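You operate a simulated robot arm through the tools that you are given. There is no shell and no other tool.

You are at the controls of a simulated robot arm. One attempt, no reset.

Task
Put things in order on the top of the long table. At the end: the clear ringed bottle from the top of the long table is in the blue bucket; the clear cup stack from the top of the long table stands where the clear ringed bottle stood; the yellow sponge from the top of the long table is in the white bucket; the clear small measuring jug stands where the yellow sponge stood; whatever was shut is shut again. Leave all else as you found it, and nothing knocked over.

The check looks at the end state, three seconds after you hand in, the way a careful person would. Anything else that was tipped, shoved, dropped, spilled or broken makes it a failure.

Robot
A 7-joint arm with a two-finger gripper, fixed in place. Base frame: the origin is at the foot of the arm, x ahead of it, y to its left, z up; the work surface is at about z = 82. Lengths are in cm, angles in degrees, forces in N, time in s.
With the tool pointing down near the work surface it reaches from about 34 to 72 cm from the base axis. Its first joint turns from -66.0 to 66.0 degrees. Payload 2.45 kg.
Tool frame: the origin (TCP) lies between the finger pads and is the grasp point; the fingertips stand 2.6 cm ahead of it; z points along the fingers, y is the line along which they close. Largest opening 9.6 cm; the body of the gripper starts 6.9 cm behind the TCP.
Orientation is told as [roll, pitch, yaw] about the base's x, y, z axes, in that order, counted from this pose: with the fingers straight down and closing along the base's y, the tool's x points along the base's -x, its y along +y and its z along -z.

Tools
- The arm moves only by the tool nudge_tool. Its argument "commands" is a list that holds one entry, the list of rows, each a list of 7 numbers: the shift along the base's x, y, z in cm, then the turn, a rotation vector about the base's x, y, z in degrees, then the finger opening in cm, from 0 to 9.6. In form: [[[dx, dy, dz, wx, wy, wz, hand], ...]]. A call has 1 to 20 rows; each row is the pose to reach, as a shift and turn from the pose commanded when the call began. A row lasts 0.2 s, in which the tool goes at most 5 cm and 8.6 degrees; a call with a longer step from one row to the next is refused whole, and so is a gripper value outside its range. Where a pose cannot be reached the arm comes as near as it can. A force on the tool above 40 N (or 10 N above the force at the start of the call, whichever is more), or a blocked arm, ends the call early, and 0.2 s more pass. The fingers move at their own pace and stop on an object; they squeeze with about 23 N. The grip force told is the motor's: it shows also when the fingers shut on nothing. Time passes only in rows, and 0.2 s behind the last, so rows that repeat a pose let the fingers close. The reply holds the time, the measured pose of the TCP, the force on the tool along the base axes, the opening and the grip force, in the units named above and with some noise, with the torque about the TCP (base axes, N m) and any sound that the robot's microphone picked up, and new pictures: "views" is both (left out), scene, wrist or none.
- Cameras (640 x 400 px; columns grow to the right, rows downward): "scene" is fixed at [17.59, -40.93, 141.17]; the picture's right is [0.62, -0.78, 0.00], its down [-0.52, -0.42, -0.74] and it looks along [0.58, 0.46, -0.67] (base axes); focal length 214 px, centre (320, 200). "wrist" rides on the gripper at [8.2, 0.3, -9.8] in the tool frame; the picture's right is [-0.04, 1.00, 0.00], its down [-0.73, -0.03, -0.68] and it looks along [-0.68, -0.03, 0.73] (tool axes); focal length 256 px, centre (320, 200). There is no depth. A picture from a camera that has moved, and an enlarged one, comes with that camera's place and axes in the base frame and with its lens.
- zoom(camera, box): a new picture of the part [left, top, right, bottom] of that camera's present view, enlarged. It takes no simulated time.
- hand_in(): hands the job in; it is judged then, once.

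Places have to be worked out from the pictures, the camera data and where the tool is seen. Open the gripper and draw the arm clear of the work before you hand the job in, unless the task says otherwise.

The tools are called after ">>>" by a JSON object that holds its "fn" and its "kwargs". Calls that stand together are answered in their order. nudge_tool: Moves the arm, as the interface text tells. Its arguments: {"type":"object","properties":{"commands":{"type":"array","items":{"type":"array","items":{"type":"array","items":{"type":"number"}}}},"views":{"type":"string","enum":["both","scene","wrist","none"]}},"required":["commands"]} The other tools are called the same way: zoom (camera, box) takes an enlarged picture of a part of a camera's view; hand_in () hands the job in.

At the start:

```text
t: 0.0
tool_pos: [31.46, -14.64, 126.29]
orientation: [0.0, 0.1, 0.1]
ft_force: [-0.4, -1.2, -0.3]
moment: [0.03, -0.01, -0.03]
grip_width: 9.6
grasp_force: 0.0
```

scene: 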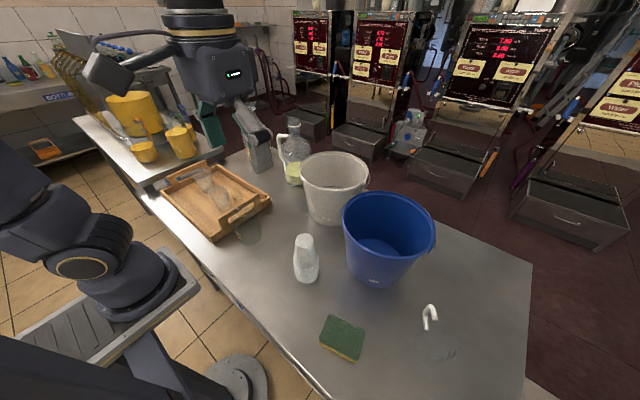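
wrist: 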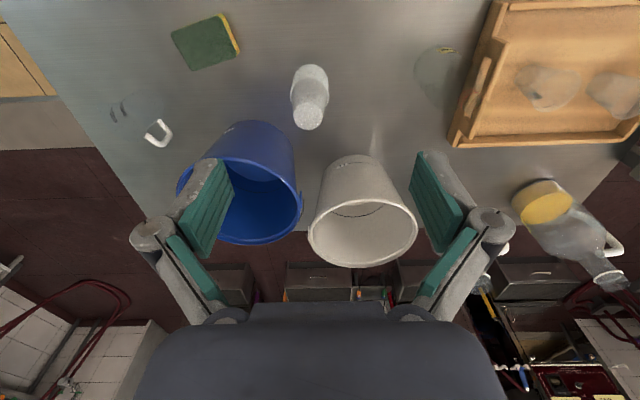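

I'll start by zooming in on the scene and wrist views to identify the objects on the long table.

>>> {"fn": "zoom", "kwargs": {"camera": "scene", "box": [140, 120, 300, 260]}}

>>> {"fn": "zoom", "kwargs": {"camera": "scene", "box": [280, 220, 520, 390]}}

>>> {"fn": "zoom", "kwargs": {"camera": "wrist", "box": [80, 0, 340, 160]}}

>>> {"fn": "zoom", "kwargs": {"camera": "wrist", "box": [380, 0, 640, 300]}}

```text
2.86 times, centred on (220, 190) of scene
camera zoom: at [17.59, -40.93, 141.17], right [0.62, -0.78, 0.0], down [-0.52, -0.42, -0.74], along [0.58, 0.46, -0.67], focal length 613 px, centre (606, 229)
```

zoom: 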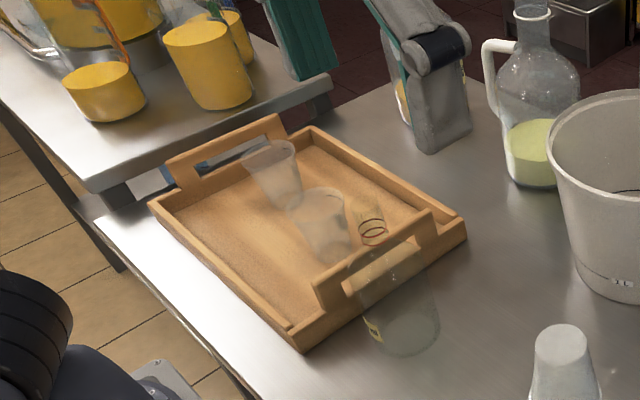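

```text
2.35 times, centred on (400, 305) of scene
camera zoom: at [17.59, -40.93, 141.17], right [0.62, -0.78, 0.0], down [-0.52, -0.42, -0.74], along [0.58, 0.46, -0.67], focal length 505 px, centre (132, -47)
```

zoom: 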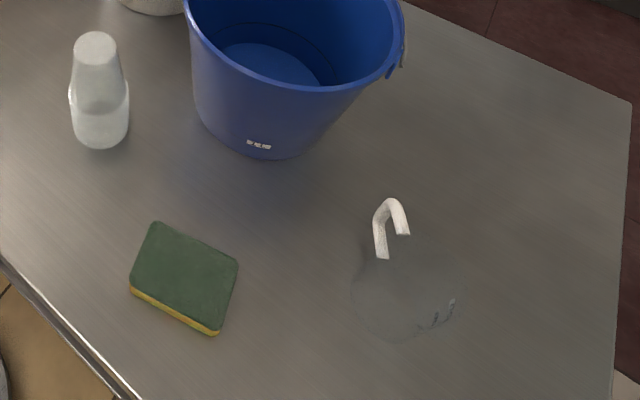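

```text
2.46 times, centred on (210, 80) of wrist
camera zoom: at [23.34, -14.35, 135.97], right [0.04, 1.0, 0.0], down [0.73, -0.03, 0.68], along [0.68, -0.03, -0.73], focal length 630 px, centre (591, 495)
```

zoom: 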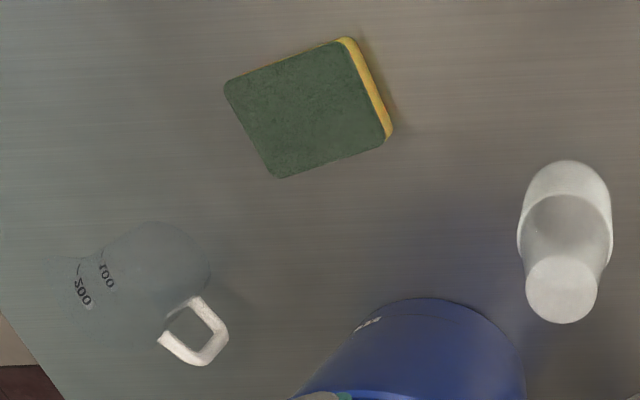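

```text
1.33 times, centred on (510, 150) of wrist
camera zoom: at [23.34, -14.35, 135.97], right [0.04, 1.0, 0.0], down [0.73, -0.03, 0.68], along [0.68, -0.03, -0.73], focal length 341 px, centre (67, 267)
```

zoom: 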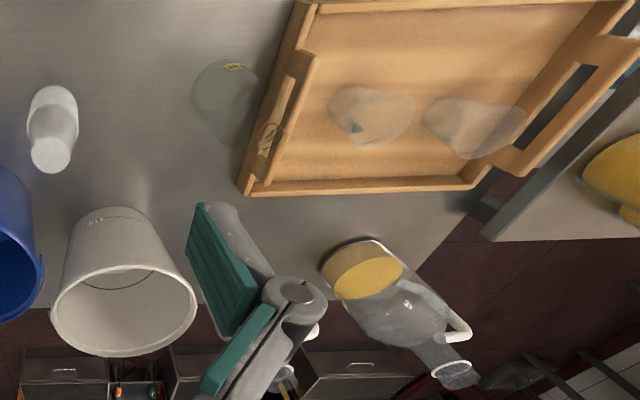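

Next I'll zoom tighter on the transparent things in and beside the tray.

>>> {"fn": "zoom", "kwargs": {"camera": "scene", "box": [215, 180, 275, 250]}}

>>> {"fn": "zoom", "kwargs": {"camera": "scene", "box": [180, 150, 260, 220]}}

>>> {"fn": "zoom", "kwargs": {"camera": "wrist", "box": [400, 30, 500, 150]}}

>>> {"fn": "zoom", "kwargs": {"camera": "wrist", "box": [500, 40, 640, 140]}}

>>> {"fn": "zoom", "kwargs": {"camera": "scene", "box": [60, 60, 220, 200]}}

>>> {"fn": "zoom", "kwargs": {"camera": "scene", "box": [240, 80, 480, 220]}}

```text
5.71 times, centred on (245, 215) of scene
camera zoom: at [17.59, -40.93, 141.17], right [0.62, -0.78, 0.0], down [-0.52, -0.42, -0.74], along [0.58, 0.46, -0.67], focal length 1226 px, centre (749, 114)
```

zoom: 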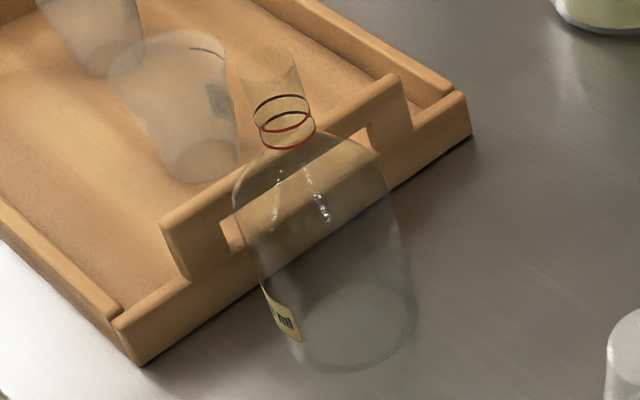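

```text
5.71 times, centred on (220, 185) of scene
camera zoom: at [17.59, -40.93, 141.17], right [0.62, -0.78, 0.0], down [-0.52, -0.42, -0.74], along [0.58, 0.46, -0.67], focal length 1226 px, centre (891, 286)
```

zoom: 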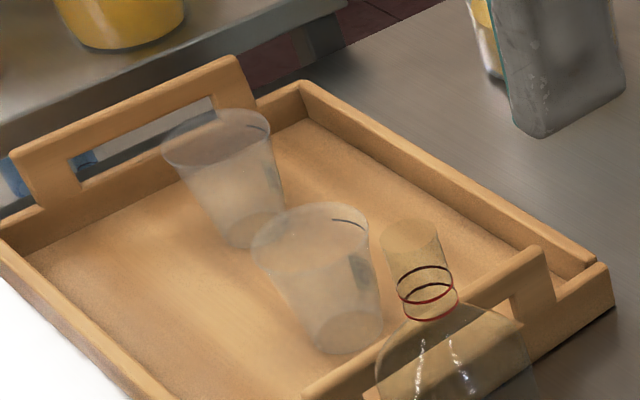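

```text
3.33 times, centred on (450, 90) of wrist
camera zoom: at [23.34, -14.35, 135.97], right [0.04, 1.0, 0.0], down [0.73, -0.03, 0.68], along [0.68, -0.03, -0.73], focal length 853 px, centre (-113, 567)
```

zoom: 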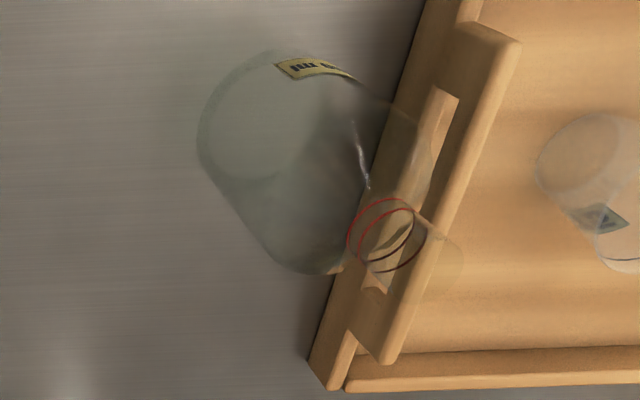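

```text
4.00 times, centred on (570, 90) of wrist
camera zoom: at [23.34, -14.35, 135.97], right [0.04, 1.0, 0.0], down [0.73, -0.03, 0.68], along [0.68, -0.03, -0.73], focal length 1024 px, centre (-680, 640)
```

zoom: 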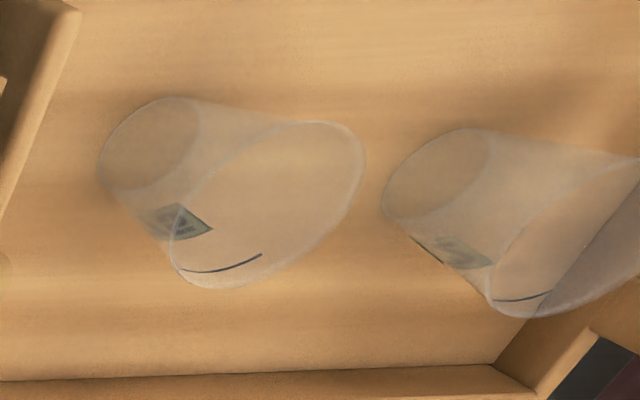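

```text
2.86 times, centred on (140, 130) of scene
camera zoom: at [17.59, -40.93, 141.17], right [0.62, -0.78, 0.0], down [-0.52, -0.42, -0.74], along [0.58, 0.46, -0.67], focal length 613 px, centre (834, 400)
```

zoom: 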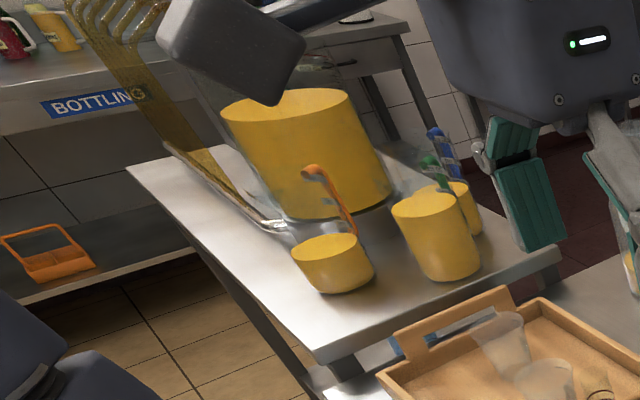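

```text
2.67 times, centred on (360, 150) of scene
camera zoom: at [17.59, -40.93, 141.17], right [0.62, -0.78, 0.0], down [-0.52, -0.42, -0.74], along [0.58, 0.46, -0.67], focal length 572 px, centre (213, 333)
```

zoom: 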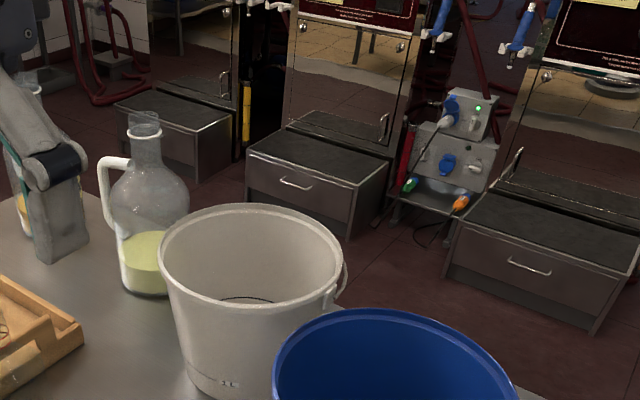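

Now a closer look at the white/frosted object, the jug, and the far-left region.

>>> {"fn": "zoom", "kwargs": {"camera": "scene", "box": [280, 220, 340, 290]}}

>>> {"fn": "zoom", "kwargs": {"camera": "wrist", "box": [280, 50, 350, 140]}}

>>> {"fn": "zoom", "kwargs": {"camera": "scene", "box": [400, 290, 480, 370]}}

>>> {"fn": "zoom", "kwargs": {"camera": "wrist", "box": [90, 80, 190, 170]}}

>>> {"fn": "zoom", "kwargs": {"camera": "wrist", "box": [400, 140, 640, 300]}}

```text
5.71 times, centred on (310, 255) of scene
camera zoom: at [17.59, -40.93, 141.17], right [0.62, -0.78, 0.0], down [-0.52, -0.42, -0.74], along [0.58, 0.46, -0.67], focal length 1226 px, centre (377, -114)
```

zoom: 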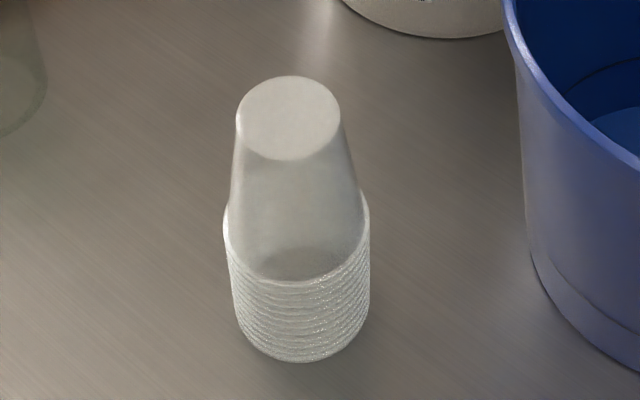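

```text
4.44 times, centred on (315, 95) of wrist
camera zoom: at [23.34, -14.35, 135.97], right [0.04, 1.0, 0.0], down [0.73, -0.03, 0.68], along [0.68, -0.03, -0.73], focal length 1138 px, centre (342, 667)
```

zoom: 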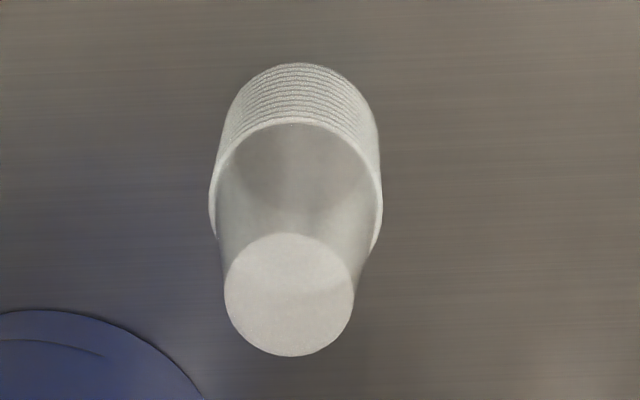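

```text
5.00 times, centred on (440, 330) of scene
camera zoom: at [17.59, -40.93, 141.17], right [0.62, -0.78, 0.0], down [-0.52, -0.42, -0.74], along [0.58, 0.46, -0.67], focal length 1072 px, centre (-280, -450)
```

zoom: 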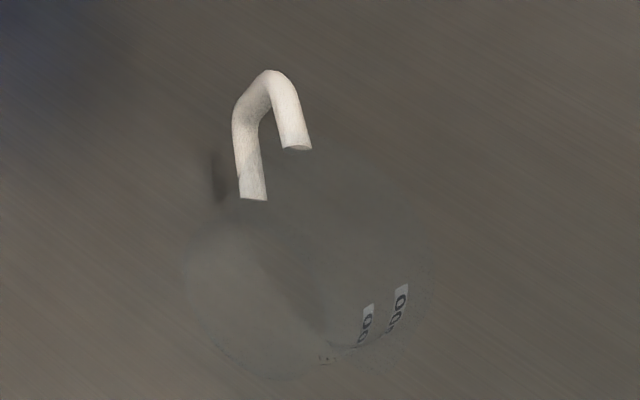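

```text
4.44 times, centred on (140, 125) of wrist
camera zoom: at [23.34, -14.35, 135.97], right [0.04, 1.0, 0.0], down [0.73, -0.03, 0.68], along [0.68, -0.03, -0.73], focal length 1138 px, centre (1120, 533)
```

zoom: 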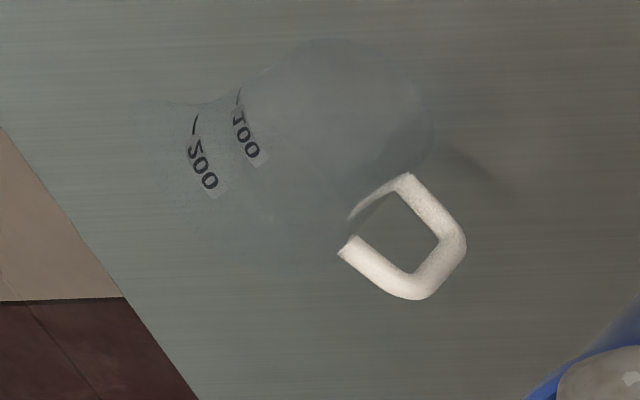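

```text
2.50 times, centred on (520, 220) of wrist
camera zoom: at [23.34, -14.35, 135.97], right [0.04, 1.0, 0.0], down [0.73, -0.03, 0.68], along [0.68, -0.03, -0.73], focal length 640 px, centre (-180, 150)
```

zoom: 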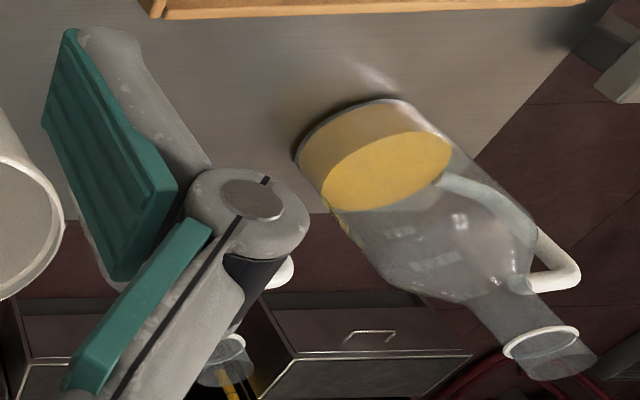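

The targets are now clear. The ringed bottle is near (39, 7) with its neck at z≈99, and the inverted cup stack is near (41, -17.5). The sponge is near (33, -35) and the jug near (44.5, -53). The blue bucket is near (55, -32) and the white one near (69, -6). I'll move above the bottle for a closer look.

>>> {"fn": "nudge_tool", "kwargs": {"commands": [[[0.6, 3.6, -1.3, 0, 0, 0, 9.6], [1.2, 7.2, -2.6, 0, 0, 0, 9.6], [1.8, 10.8, -3.9, 0, 0, 0, 9.6], [2.4, 14.4, -5.2, 0, 0, 0, 9.6], [3.0, 18, -6.5, 0, 0, 0, 9.6], [3.5, 21.8, -8, 0, 0, 0, 9.6], [3.5, 21.8, -8, 0, 0, 0, 9.6]]], "views": "both"}}

```text
t: 1.6
tool_pos: [34.95, 7.33, 118.02]
orientation: [0.0, 0.0, 0.0]
ft_force: [0.2, -0.4, 1.2]
moment: [-0.03, 0.0, 0.0]
grip_width: 9.61
grasp_force: 0.1
camera wrist: at [26.92, 7.66, 127.73], right [0.04, 1.0, 0.0], down [0.73, -0.03, 0.68], along [0.68, -0.03, -0.73], focal length 256 px, centre (320, 200)
```

scene: 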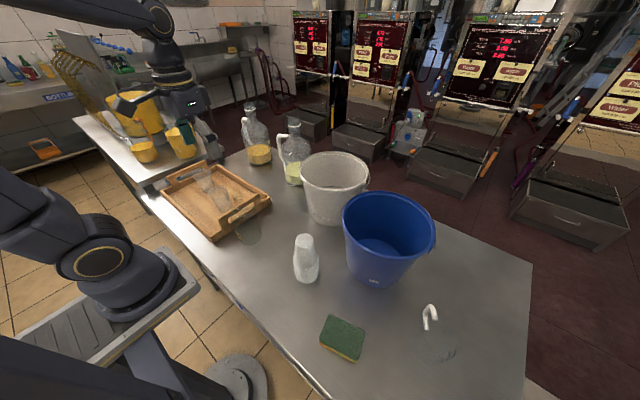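
wrist: 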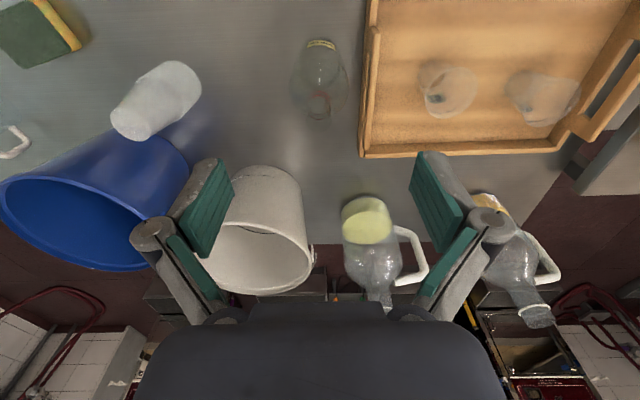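

The bottle is now visible, with a second flask beyond it. I'll zoom in on it in the wrist view.

>>> {"fn": "zoom", "kwargs": {"camera": "wrist", "box": [270, 20, 390, 140]}}

>>> {"fn": "zoom", "kwargs": {"camera": "scene", "box": [215, 170, 275, 250]}}

>>> {"fn": "zoom", "kwargs": {"camera": "scene", "box": [220, 80, 340, 200]}}

```text
3.33 times, centred on (330, 80) of wrist
camera zoom: at [26.92, 7.66, 127.73], right [0.04, 1.0, 0.0], down [0.73, -0.03, 0.68], along [0.68, -0.03, -0.73], focal length 853 px, centre (287, 600)
```

zoom: 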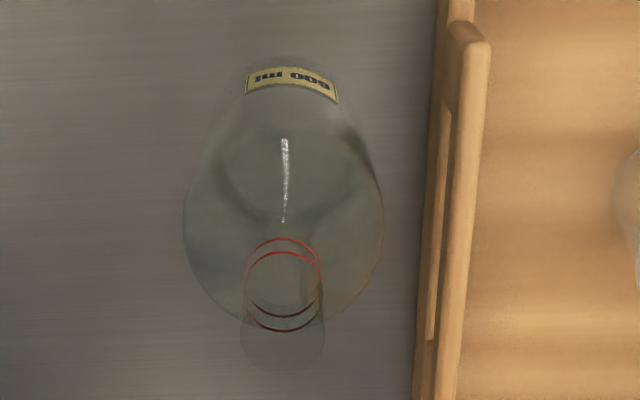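

```text
5.00 times, centred on (245, 210) of scene
camera zoom: at [17.6, -40.93, 141.17], right [0.62, -0.78, 0.0], down [-0.52, -0.42, -0.74], along [0.58, 0.46, -0.67], focal length 1072 px, centre (695, 150)
```

zoom: 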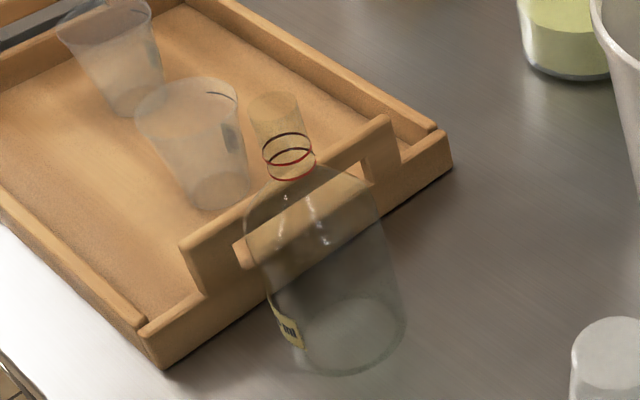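

```text
3.33 times, centred on (280, 140) of scene
camera zoom: at [17.6, -40.93, 141.17], right [0.62, -0.78, 0.0], down [-0.52, -0.42, -0.74], along [0.58, 0.46, -0.67], focal length 715 px, centre (453, 400)
```

zoom: 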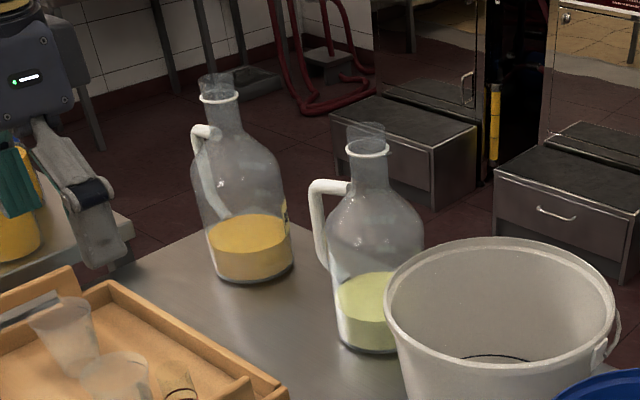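

The bottle axis comes out at about (38.9, 7.0), with the neck spanning z≈97–103. I'll come in over it at z≈108 and check alignment.

>>> {"fn": "nudge_tool", "kwargs": {"commands": [[[1.3, -0.1, -2, 0, 0, 0, 9.6], [2.6, -0.2, -5, 0, 0, 0, 9.6], [3.95, -0.25, -8, 0, 0, 0, 9.6], [3.95, -0.25, -10, 0, 0, 0, 9.6], [3.95, -0.25, -10, 0, 0, 0, 9.6]]], "views": "both"}}

>>> {"fn": "zoom", "kwargs": {"camera": "wrist", "box": [220, 60, 420, 260]}}

>>> {"fn": "zoom", "kwargs": {"camera": "scene", "box": [195, 150, 285, 250]}}

```text
t: 2.8
tool_pos: [38.89, 6.88, 108.26]
orientation: [0.0, -0.1, 0.0]
ft_force: [-0.6, -0.6, 0.3]
moment: [0.02, 0.0, 0.0]
grip_width: 9.62
grasp_force: 0.0
camera wrist: at [30.8, 7.32, 117.89], right [0.04, 1.0, 0.0], down [0.73, -0.03, 0.68], along [0.68, -0.03, -0.73], focal length 256 px, centre (320, 200)
```

scene: 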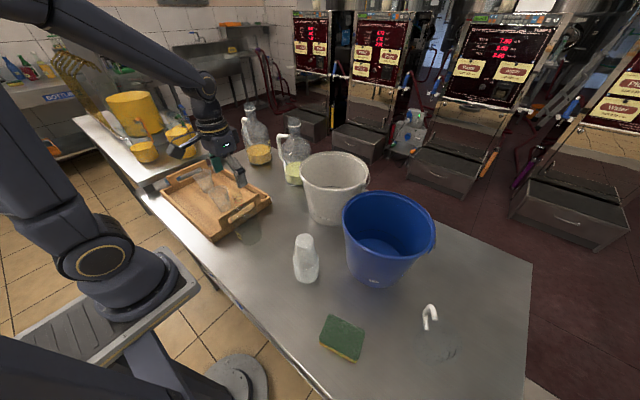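
wrist: 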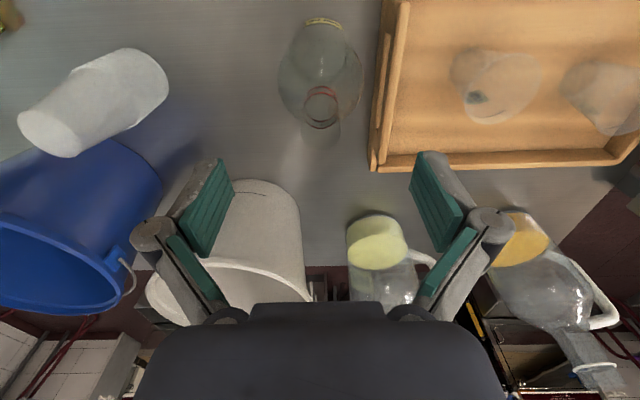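

```text
2.00 times, centred on (320, 160) of wrist
camera zoom: at [30.8, 7.32, 117.89], right [0.04, 1.0, 0.0], down [0.73, -0.03, 0.68], along [0.68, -0.03, -0.73], focal length 512 px, centre (320, 280)
```

zoom: 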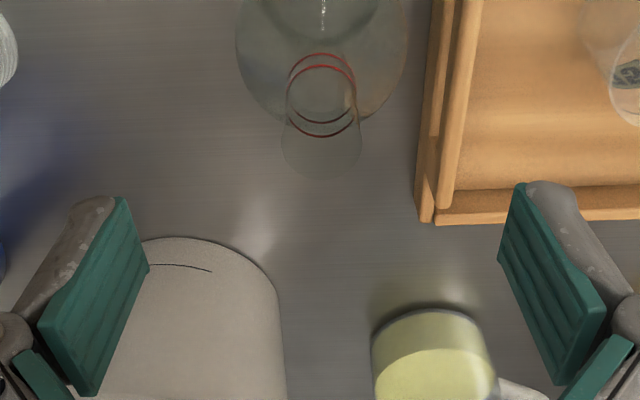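

```text
4.00 times, centred on (240, 200) of scene
camera zoom: at [17.59, -40.93, 141.17], right [0.62, -0.78, 0.0], down [-0.52, -0.42, -0.74], along [0.58, 0.46, -0.67], focal length 858 px, centre (640, 200)
```

zoom: 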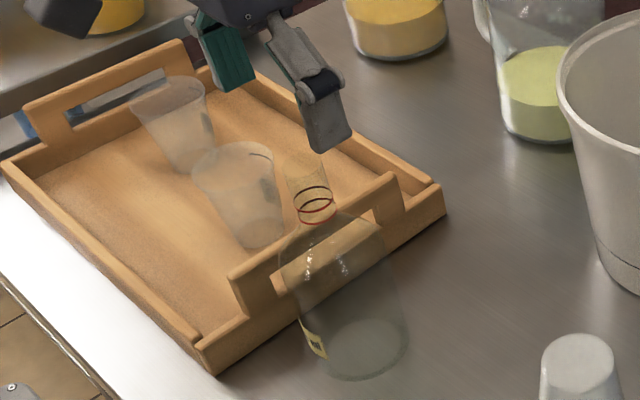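

The neck lines up at about (39.0, 7.0). I'll descend to z≈100.4 and close the fingers around it.

>>> {"fn": "nudge_tool", "kwargs": {"commands": [[[0.1, 0.1, -2.5, 0, 0, 0, 9.6], [0.1, 0.1, -5, 0, 0, 0, 9.6], [0.1, 0.1, -7, 0, 0, 0, 9.6], [0.1, 0.1, -7.8, 0, 0, 0, 9.6], [0.1, 0.1, -7.8, 0, 0, 0, 9.6]]], "views": "both"}}

>>> {"fn": "zoom", "kwargs": {"camera": "wrist", "box": [200, 60, 440, 260]}}

>>> {"fn": "zoom", "kwargs": {"camera": "scene", "box": [195, 150, 285, 250]}}

```text
t: 4.0
tool_pos: [38.94, 7.03, 100.54]
orientation: [0.0, -0.1, -0.1]
ft_force: [-0.1, 0.1, 0.7]
moment: [-0.01, 0.02, -0.01]
grip_width: 9.58
grasp_force: 0.0
camera wrist: at [30.87, 7.42, 110.21], right [0.04, 1.0, 0.0], down [0.73, -0.03, 0.68], along [0.68, -0.03, -0.73], focal length 256 px, centre (320, 200)
```

scene: 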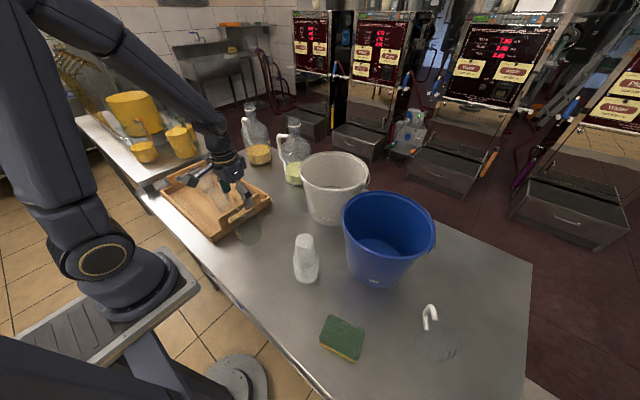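
wrist: 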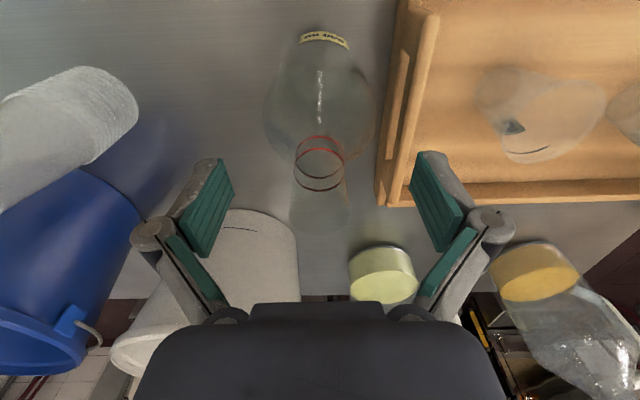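

```text
2.00 times, centred on (320, 160) of wrist
camera zoom: at [30.87, 7.42, 110.21], right [0.04, 1.0, 0.0], down [0.73, -0.03, 0.68], along [0.68, -0.03, -0.73], focal length 512 px, centre (320, 280)
```

zoom: 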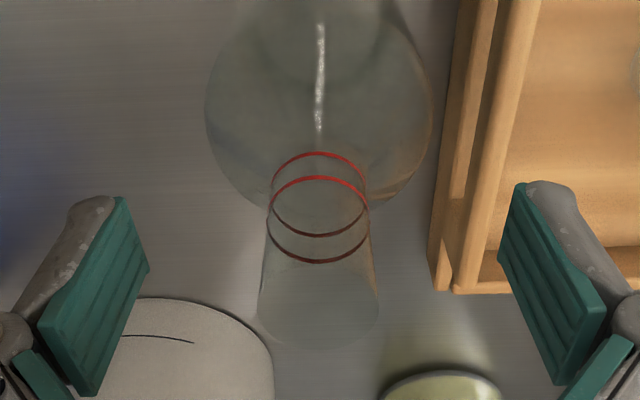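

```text
4.00 times, centred on (240, 200) of scene
camera zoom: at [17.59, -40.93, 141.17], right [0.62, -0.78, 0.0], down [-0.52, -0.42, -0.74], along [0.58, 0.46, -0.67], focal length 858 px, centre (640, 200)
```

zoom: 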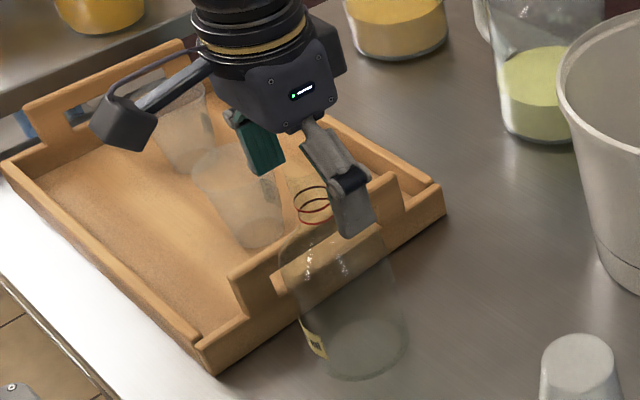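

The fingers straddle the neck symmetrically, so I'll close them now.

>>> {"fn": "nudge_tool", "kwargs": {"commands": [[[0, 0, 0, 0, 0, 0, 6], [0, 0, 0, 0, 0, 0, 4], [0, 0, 0, 0, 0, 0, 3], [0, 0, 0, 0, 0, 0, 1], [0, 0, 0, 0, 0, 0, 0], [0, 0, 0, 0, 0, 0, 0], [0, 0, 0, 0, 0, 0, 0]]], "views": "both"}}

>>> {"fn": "zoom", "kwargs": {"camera": "wrist", "box": [200, 40, 440, 240]}}

```text
t: 5.6
tool_pos: [39.02, 7.07, 100.53]
orientation: [-0.1, -0.1, 0.0]
ft_force: [-0.4, -0.2, 0.4]
moment: [0.0, 0.03, 0.02]
grip_width: 2.53
grasp_force: 23.1
camera wrist: at [30.87, 7.43, 110.24], right [0.04, 1.0, 0.0], down [0.73, -0.03, 0.68], along [0.68, -0.03, -0.73], focal length 256 px, centre (320, 200)
```

scene: 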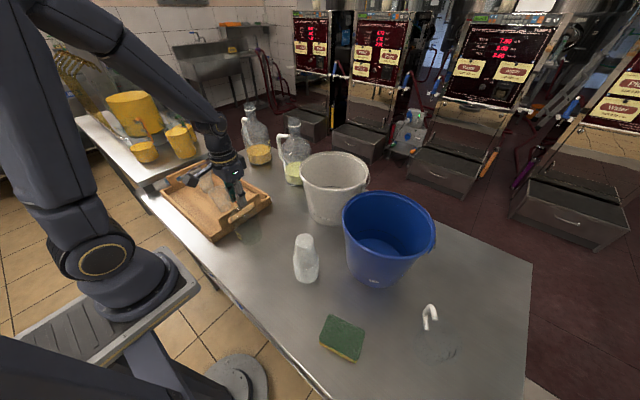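
wrist: 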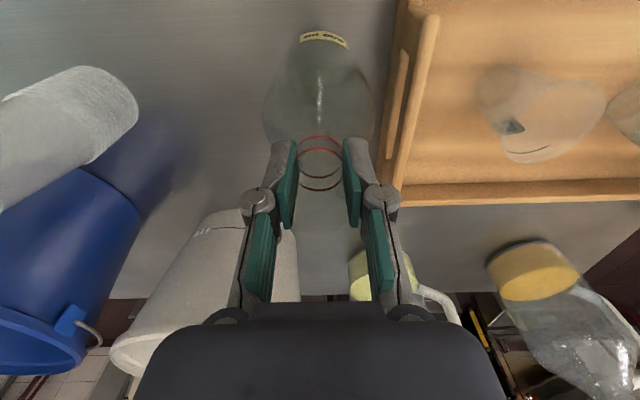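

```text
2.00 times, centred on (320, 140) of wrist
camera zoom: at [30.87, 7.43, 110.24], right [0.04, 1.0, 0.0], down [0.73, -0.03, 0.68], along [0.68, -0.03, -0.73], focal length 512 px, centre (320, 320)
```

zoom: 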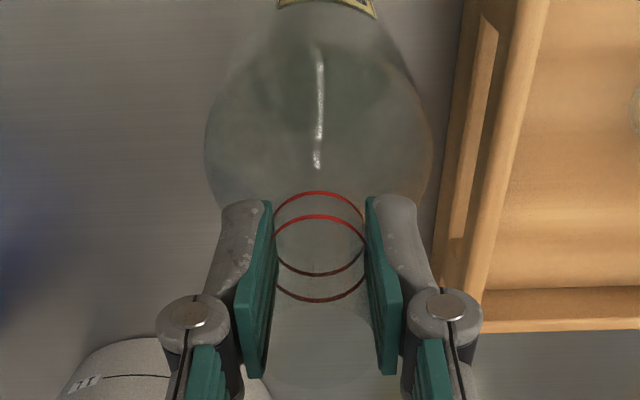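

The grip is firm at 2.53 cm, which puts the bottle at about (38.9, 7.05). I'll lift straight up a little first to check the weight and hold.

>>> {"fn": "nudge_tool", "kwargs": {"commands": [[[0, 0, 1, 0, 0, 0, 0], [0, 0, 2.5, 0, 0, 0, 0], [0, 0, 4, 0, 0, 0, 0], [0, 0, 4, 0, 0, 0, 0]]], "views": "both"}}

```text
t: 6.6
tool_pos: [38.88, 6.97, 104.58]
orientation: [-0.1, 0.1, 0.0]
ft_force: [0.8, 0.3, -3.0]
moment: [0.01, 0.0, 0.01]
grip_width: 2.5
grasp_force: 23.0
camera wrist: at [30.96, 7.39, 114.19], right [0.04, 1.0, 0.0], down [0.73, -0.03, 0.68], along [0.68, -0.03, -0.73], focal length 256 px, centre (320, 200)
```

scene: 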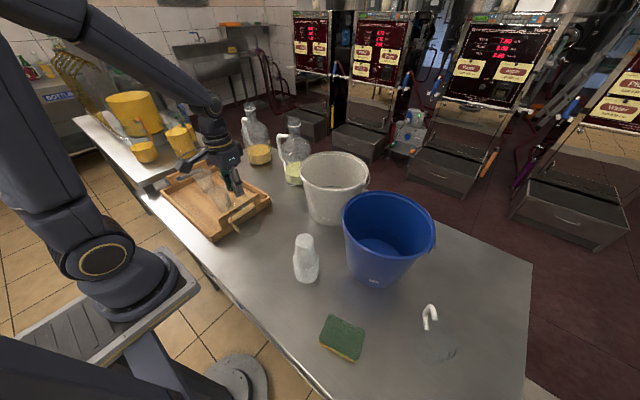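
wrist: 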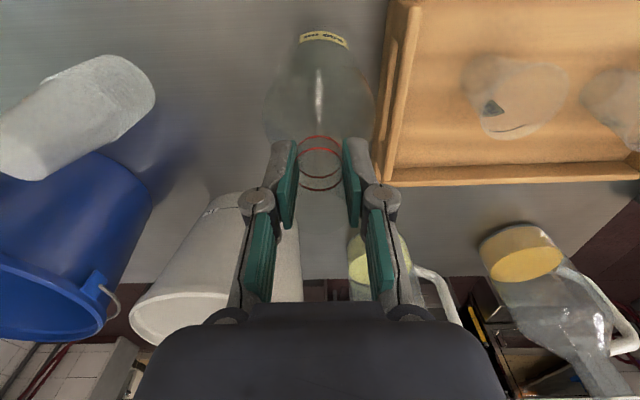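

The bottle is lifted cleanly, weighing about 3 N. I'll raise it to z≈128 so its base is near 109, then carry it toward the blue bucket and stop short to look.

>>> {"fn": "nudge_tool", "kwargs": {"commands": [[[0, 0, 4, 0, 0, 0, 0], [0, 0, 8, 0, 0, 0, 0], [0, 0, 12, 0, 0, 0, 0], [0, 0, 16, 0, 0, 0, 0], [0, 0, 20, 0, 0, 0, 0], [0, 0, 23.5, 0, 0, 0, 0], [1, -3.5, 23.5, 0, 0, 0, 0], [2, -7, 23.5, 0, 0, 0, 0], [3, -10.5, 23.5, 0, 0, 0, 0], [4, -14, 23.5, 0, 0, 0, 0], [5, -17.5, 23.5, 0, 0, 0, 0], [6, -21, 23.5, 0, 0, 0, 0], [7, -24.5, 23.5, 0, 0, 0, 0], [8, -28, 23.5, 0, 0, 0, 0], [8, -28, 23.5, 0, 0, 0, 0]]], "views": "both"}}

```text
t: 9.8
tool_pos: [47.1, -21.18, 127.76]
orientation: [0.0, 0.0, 0.0]
ft_force: [0.6, -0.1, -4.0]
moment: [-0.02, -0.02, 0.04]
grip_width: 2.5
grasp_force: 23.4
camera wrist: at [39.01, -20.78, 137.65], right [0.04, 1.0, 0.0], down [0.73, -0.03, 0.68], along [0.68, -0.03, -0.73], focal length 256 px, centre (320, 200)
```

scene: 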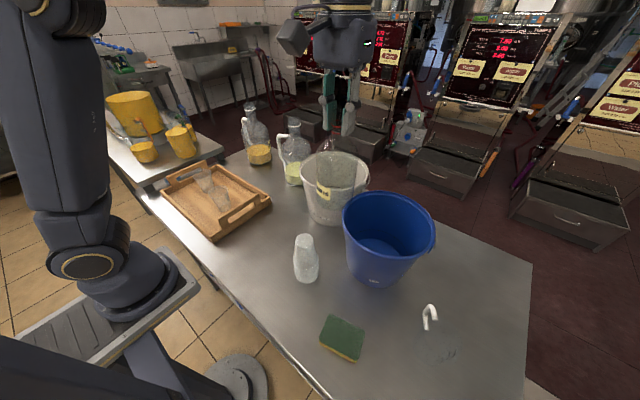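
wrist: 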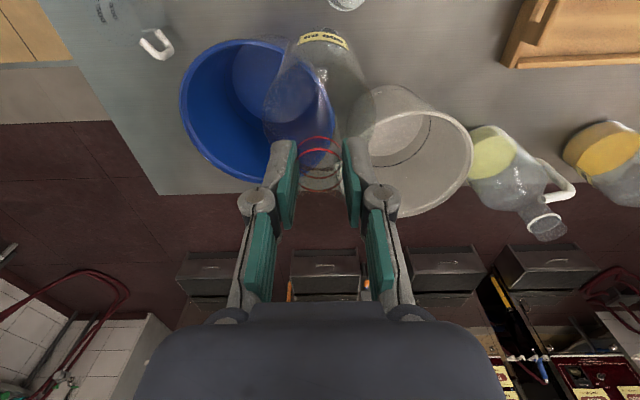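

The bottle is hanging steadily. I'll zoom in to pin down both bucket rims and floors.

>>> {"fn": "zoom", "kwargs": {"camera": "scene", "box": [290, 130, 450, 300]}}

>>> {"fn": "zoom", "kwargs": {"camera": "wrist", "box": [160, 20, 500, 230]}}

```text
2.35 times, centred on (370, 215) of scene
camera zoom: at [17.6, -40.93, 141.17], right [0.62, -0.78, 0.0], down [-0.52, -0.42, -0.74], along [0.58, 0.46, -0.67], focal length 505 px, centre (202, 165)
```

zoom: 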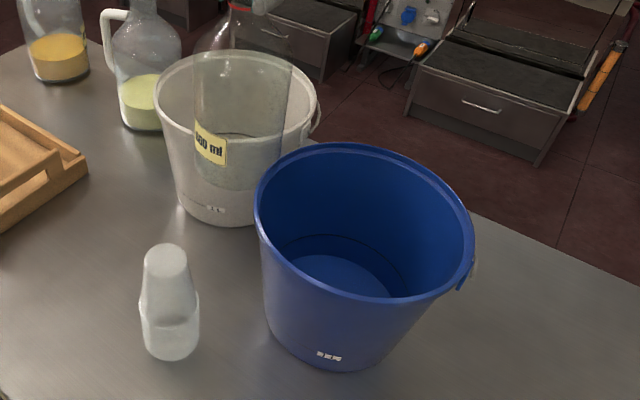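

```text
1.88 times, centred on (330, 125) of wrist
camera zoom: at [39.01, -20.78, 137.65], right [0.04, 1.0, 0.0], down [0.73, -0.03, 0.68], along [0.68, -0.03, -0.73], focal length 482 px, centre (301, 341)
```

zoom: 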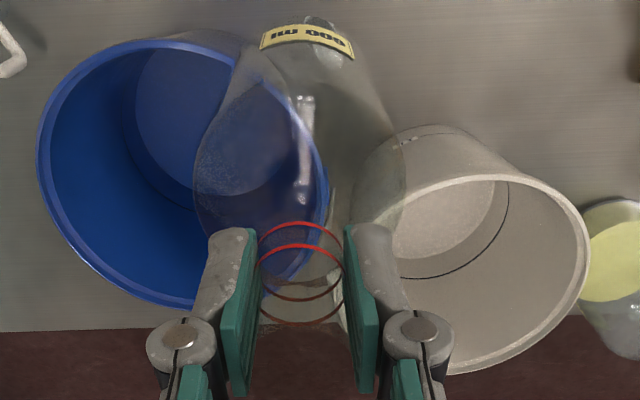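

Both cameras put the blue bucket's centre near (56.2, -31.5), with the rim at z≈101 and radius about 11.5. I'll move the bottle directly over it.

>>> {"fn": "nudge_tool", "kwargs": {"commands": [[[2.2, -2.6, 0, 0, 0, 0, 0], [4.5, -5.2, 0, 0, 0, 0, 0], [6.7, -7.8, 0, 0, 0, 0, 0], [8.95, -10.4, 0, 0, 0, 0, 0], [8.95, -10.4, 0, 0, 0, 0, 0]]], "views": "both"}}

>>> {"fn": "zoom", "kwargs": {"camera": "scene", "box": [290, 80, 470, 300]}}

>>> {"fn": "zoom", "kwargs": {"camera": "wrist", "box": [180, 0, 460, 220]}}

```text
t: 11.0
tool_pos: [52.68, -27.87, 127.76]
orientation: [0.0, -0.2, 0.0]
ft_force: [0.0, -0.8, -2.8]
moment: [-0.02, 0.03, 0.0]
grip_width: 2.5
grasp_force: 23.5
out of reach, approached as far as the arm can: row 3, 4, 5
camera wrist: at [44.57, -27.49, 137.51], right [0.04, 1.0, 0.0], down [0.73, -0.03, 0.68], along [0.68, -0.03, -0.73], focal length 256 px, centre (320, 200)
```

scene: 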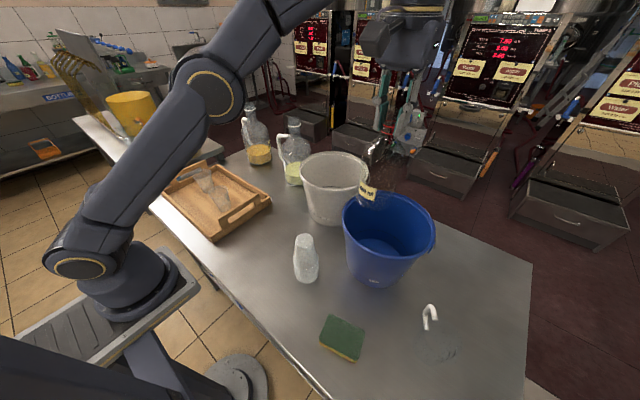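
wrist: 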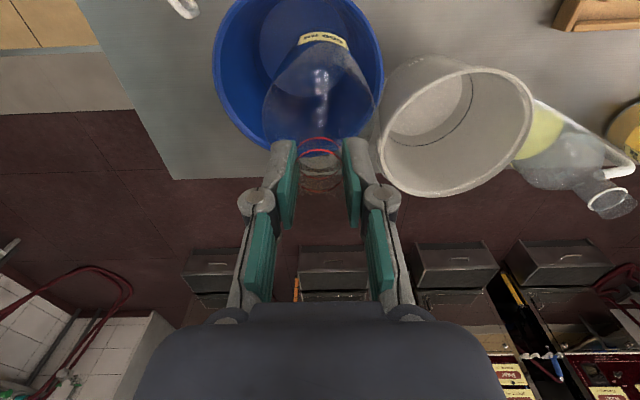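

```text
1.82 times, centred on (380, 190) of scene
camera zoom: at [17.6, -40.93, 141.17], right [0.62, -0.78, 0.0], down [-0.52, -0.42, -0.74], along [0.58, 0.46, -0.67], focal length 390 px, centre (211, 218)
```

zoom: 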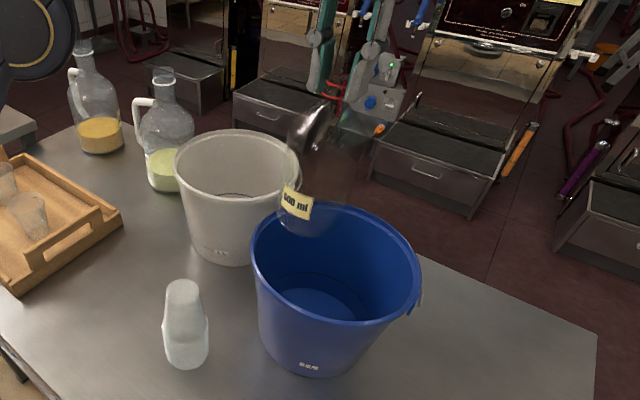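

```text
1.82 times, centred on (320, 110) of wrist
camera zoom: at [44.57, -27.49, 137.51], right [0.04, 1.0, 0.0], down [0.73, -0.03, 0.68], along [0.68, -0.03, -0.73], focal length 465 px, centre (320, 364)
```

zoom: 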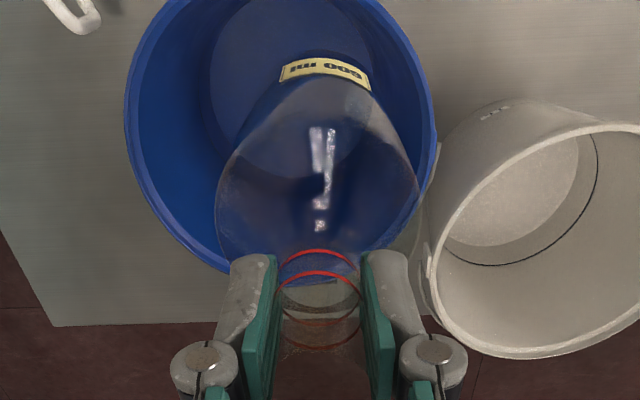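

The arm ran out of reach at this height, stopping at (52.7, -27.9). The reach should grow lower down, so I'll lower 3.5 cm, with the base still above the rim, to see which commanded pose applies.

>>> {"fn": "nudge_tool", "kwargs": {"commands": [[[0, 0, -1.8, 0, 0, 0, 0], [0, 0, -3.5, 0, 0, 0, 0], [0, 0, -3.5, 0, 0, 0, 0]]], "views": "scene"}}

```text
t: 11.8
tool_pos: [52.53, -27.93, 124.32]
orientation: [0.0, 0.0, 0.1]
ft_force: [0.0, 0.6, -4.0]
moment: [-0.01, 0.02, 0.03]
grip_width: 2.47
grasp_force: 22.4
```

scene: 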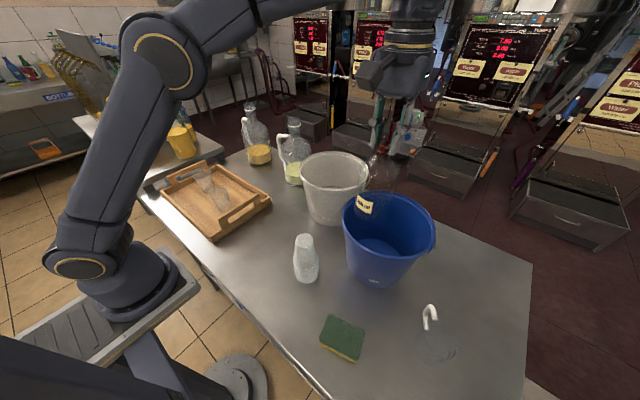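

The commanded pose follows the reached one, so it is now (52.6, -27.9, 124.3). I'll step outward to (55, -31) while descending to z≈122.

>>> {"fn": "nudge_tool", "kwargs": {"commands": [[[1.0, -2.2, -0.5, 0, 0, 0, 0], [2.3, -3.2, -2.3, 0, 0, 0, 0], [2.8, -3.5, -3.5, 0, 0, 0, 0], [2.8, -3.5, -3.5, 0, 0, 0, 0]]], "views": "both"}}

>>> {"fn": "zoom", "kwargs": {"camera": "scene", "box": [310, 120, 470, 300]}}

>>> {"fn": "zoom", "kwargs": {"camera": "wrist", "box": [180, 0, 460, 220]}}

```text
t: 12.8
tool_pos: [55.48, -31.54, 120.91]
orientation: [0.1, 0.0, 0.0]
ft_force: [-0.5, -1.0, -3.0]
moment: [-0.02, 0.02, 0.0]
grip_width: 2.49
grasp_force: 22.9
camera wrist: at [47.42, -31.09, 130.63], right [0.04, 1.0, 0.0], down [0.73, -0.03, 0.68], along [0.68, -0.03, -0.73], focal length 256 px, centre (320, 200)
```

scene: 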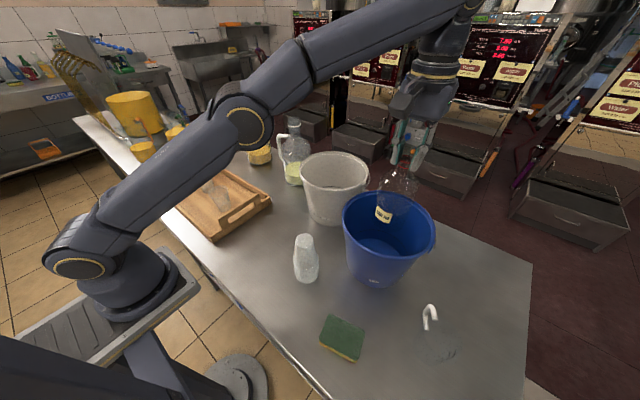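
wrist: 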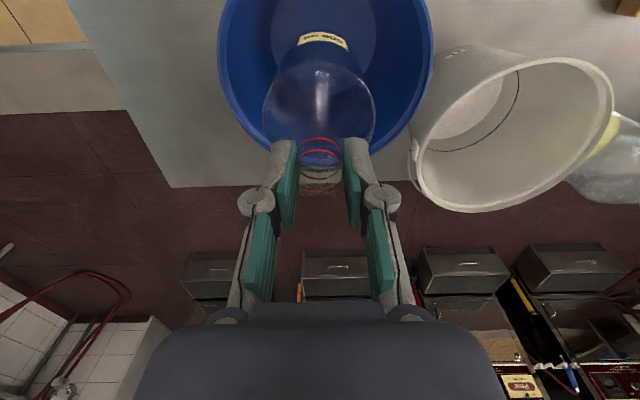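

```text
2.22 times, centred on (390, 210) of scene
camera zoom: at [17.6, -40.93, 141.17], right [0.62, -0.78, 0.0], down [-0.52, -0.42, -0.74], along [0.58, 0.46, -0.67], focal length 477 px, centre (164, 178)
```

zoom: 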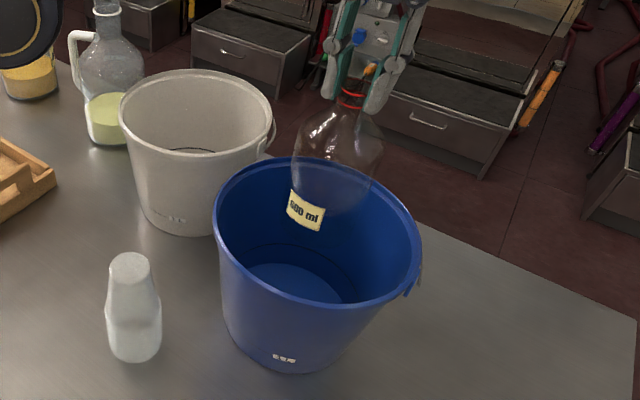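

```text
1.82 times, centred on (320, 110) of wrist
camera zoom: at [47.42, -31.09, 130.63], right [0.04, 1.0, 0.0], down [0.73, -0.03, 0.68], along [0.68, -0.03, -0.73], focal length 465 px, centre (320, 364)
```

zoom: 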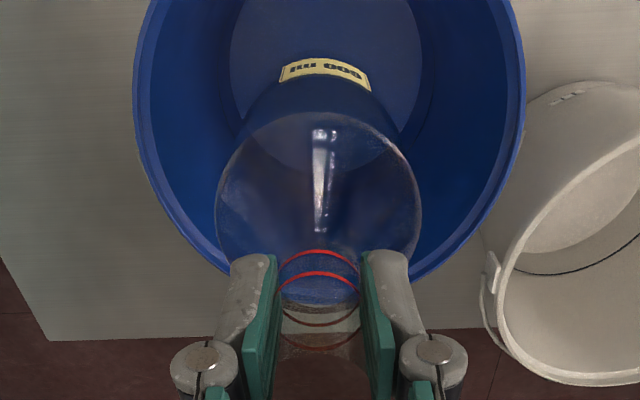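

The bottle is centred over the blue bucket to within 1 cm. I'll lower it inside to TCP z≈104 and then go slowly.

>>> {"fn": "nudge_tool", "kwargs": {"commands": [[[0.2, 0.3, -3, 0, 0, 0, 0], [0.2, 0.3, -6, 0, 0, 0, 0], [0.2, 0.3, -9, 0, 0, 0, 0], [0.2, 0.3, -12, 0, 0, 0, 0], [0.2, 0.3, -14.5, 0, 0, 0, 0], [0.2, 0.3, -16.5, 0, 0, 0, 0], [0.2, 0.3, -16.5, 0, 0, 0, 0]]], "views": "both"}}

>>> {"fn": "zoom", "kwargs": {"camera": "scene", "box": [310, 140, 470, 300]}}

```text
t: 14.4
tool_pos: [55.42, -31.31, 104.38]
orientation: [0.0, -0.1, 0.0]
ft_force: [0.2, -0.1, -2.8]
moment: [-0.01, -0.03, -0.02]
grip_width: 2.49
grasp_force: 23.1
camera wrist: at [47.26, -30.97, 113.96], right [0.04, 1.0, 0.0], down [0.73, -0.03, 0.68], along [0.68, -0.03, -0.73], focal length 256 px, centre (320, 200)
```

scene: 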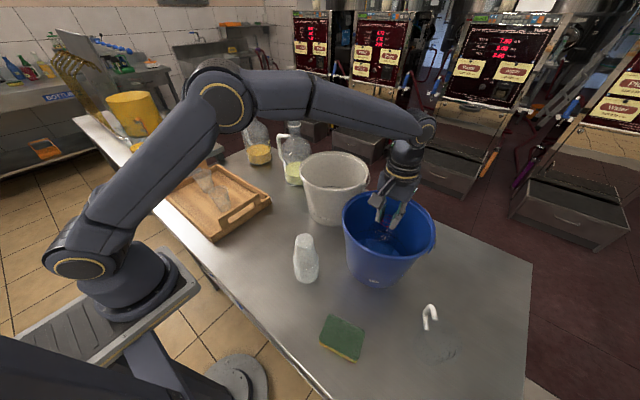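
wrist: 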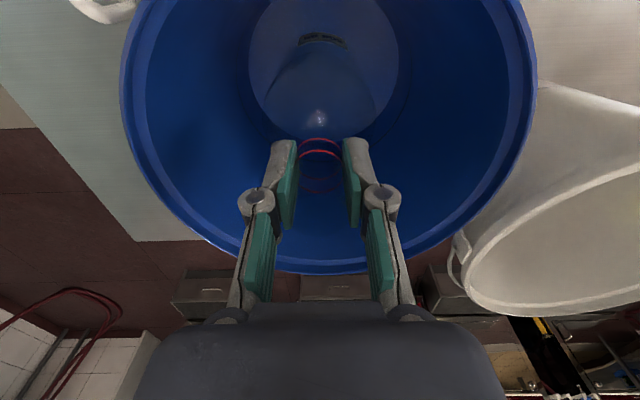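

```text
2.50 times, centred on (390, 220) of scene
camera zoom: at [17.6, -40.93, 141.17], right [0.62, -0.78, 0.0], down [-0.52, -0.42, -0.74], along [0.58, 0.46, -0.67], focal length 536 px, centre (145, 150)
```

zoom: 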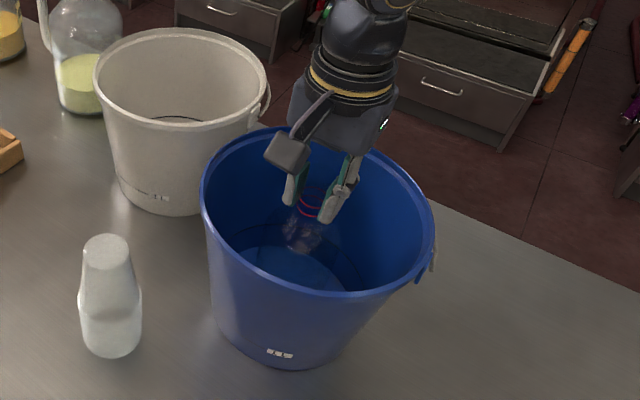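

The bottle is inside the bucket and not yet touching, with force still equal to its weight. I'll continue down gently in small steps.

>>> {"fn": "nudge_tool", "kwargs": {"commands": [[[0, 0, -0.8, 0, 0, 0, 0], [0, 0, -1.6, 0, 0, 0, 0], [0, 0, -2.2, 0, 0, 0, 0], [0, 0, -2.2, 0, 0, 0, 0]]], "views": "none"}}

```text
t: 15.4
tool_pos: [55.4, -31.32, 102.28]
orientation: [0.0, 0.0, 0.1]
ft_force: [0.0, -0.3, -3.6]
moment: [-0.01, 0.0, 0.01]
grip_width: 2.45
grasp_force: 22.5
```

There's still no contact, so I'll lower in 0.3 cm steps.

>>> {"fn": "nudge_tool", "kwargs": {"commands": [[[0, 0, -0.3, 0, 0, 0, 0], [0, 0, -0.6, 0, 0, 0, 0], [0, 0, -0.8, 0, 0, 0, 0], [0, 0, -0.8, 0, 0, 0, 0]]], "views": "none"}}

```text
t: 16.4
tool_pos: [55.54, -31.23, 101.65]
orientation: [0.0, 0.0, 0.0]
ft_force: [0.0, -0.5, -3.1]
moment: [0.02, 0.0, -0.04]
grip_width: 2.51
grasp_force: 23.1
```

Still only the bottle's weight shows on the sensor, so I'll go another 0.6 cm.

>>> {"fn": "nudge_tool", "kwargs": {"commands": [[[0, 0, -0.2, 0, 0, 0, 0], [0, 0, -0.4, 0, 0, 0, 0], [0, 0, -0.6, 0, 0, 0, 0], [0, 0, -0.6, 0, 0, 0, 0]]], "views": "both"}}

```text
t: 17.4
tool_pos: [55.44, -31.36, 100.92]
orientation: [0.0, -0.1, 0.0]
ft_force: [-2.2, 1.8, 14.8]
moment: [0.09, -0.01, -0.09]
grip_width: 2.51
grasp_force: 23.1
camera wrist: at [47.29, -30.97, 110.62], right [0.04, 1.0, 0.0], down [0.73, -0.03, 0.68], along [0.68, -0.03, -0.73], focal length 256 px, centre (320, 200)
```

scene: 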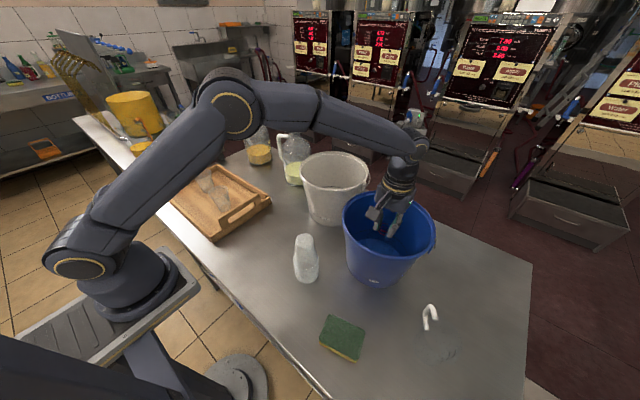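
wrist: 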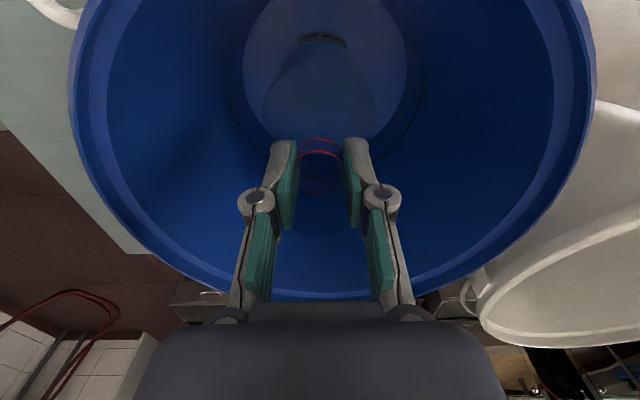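

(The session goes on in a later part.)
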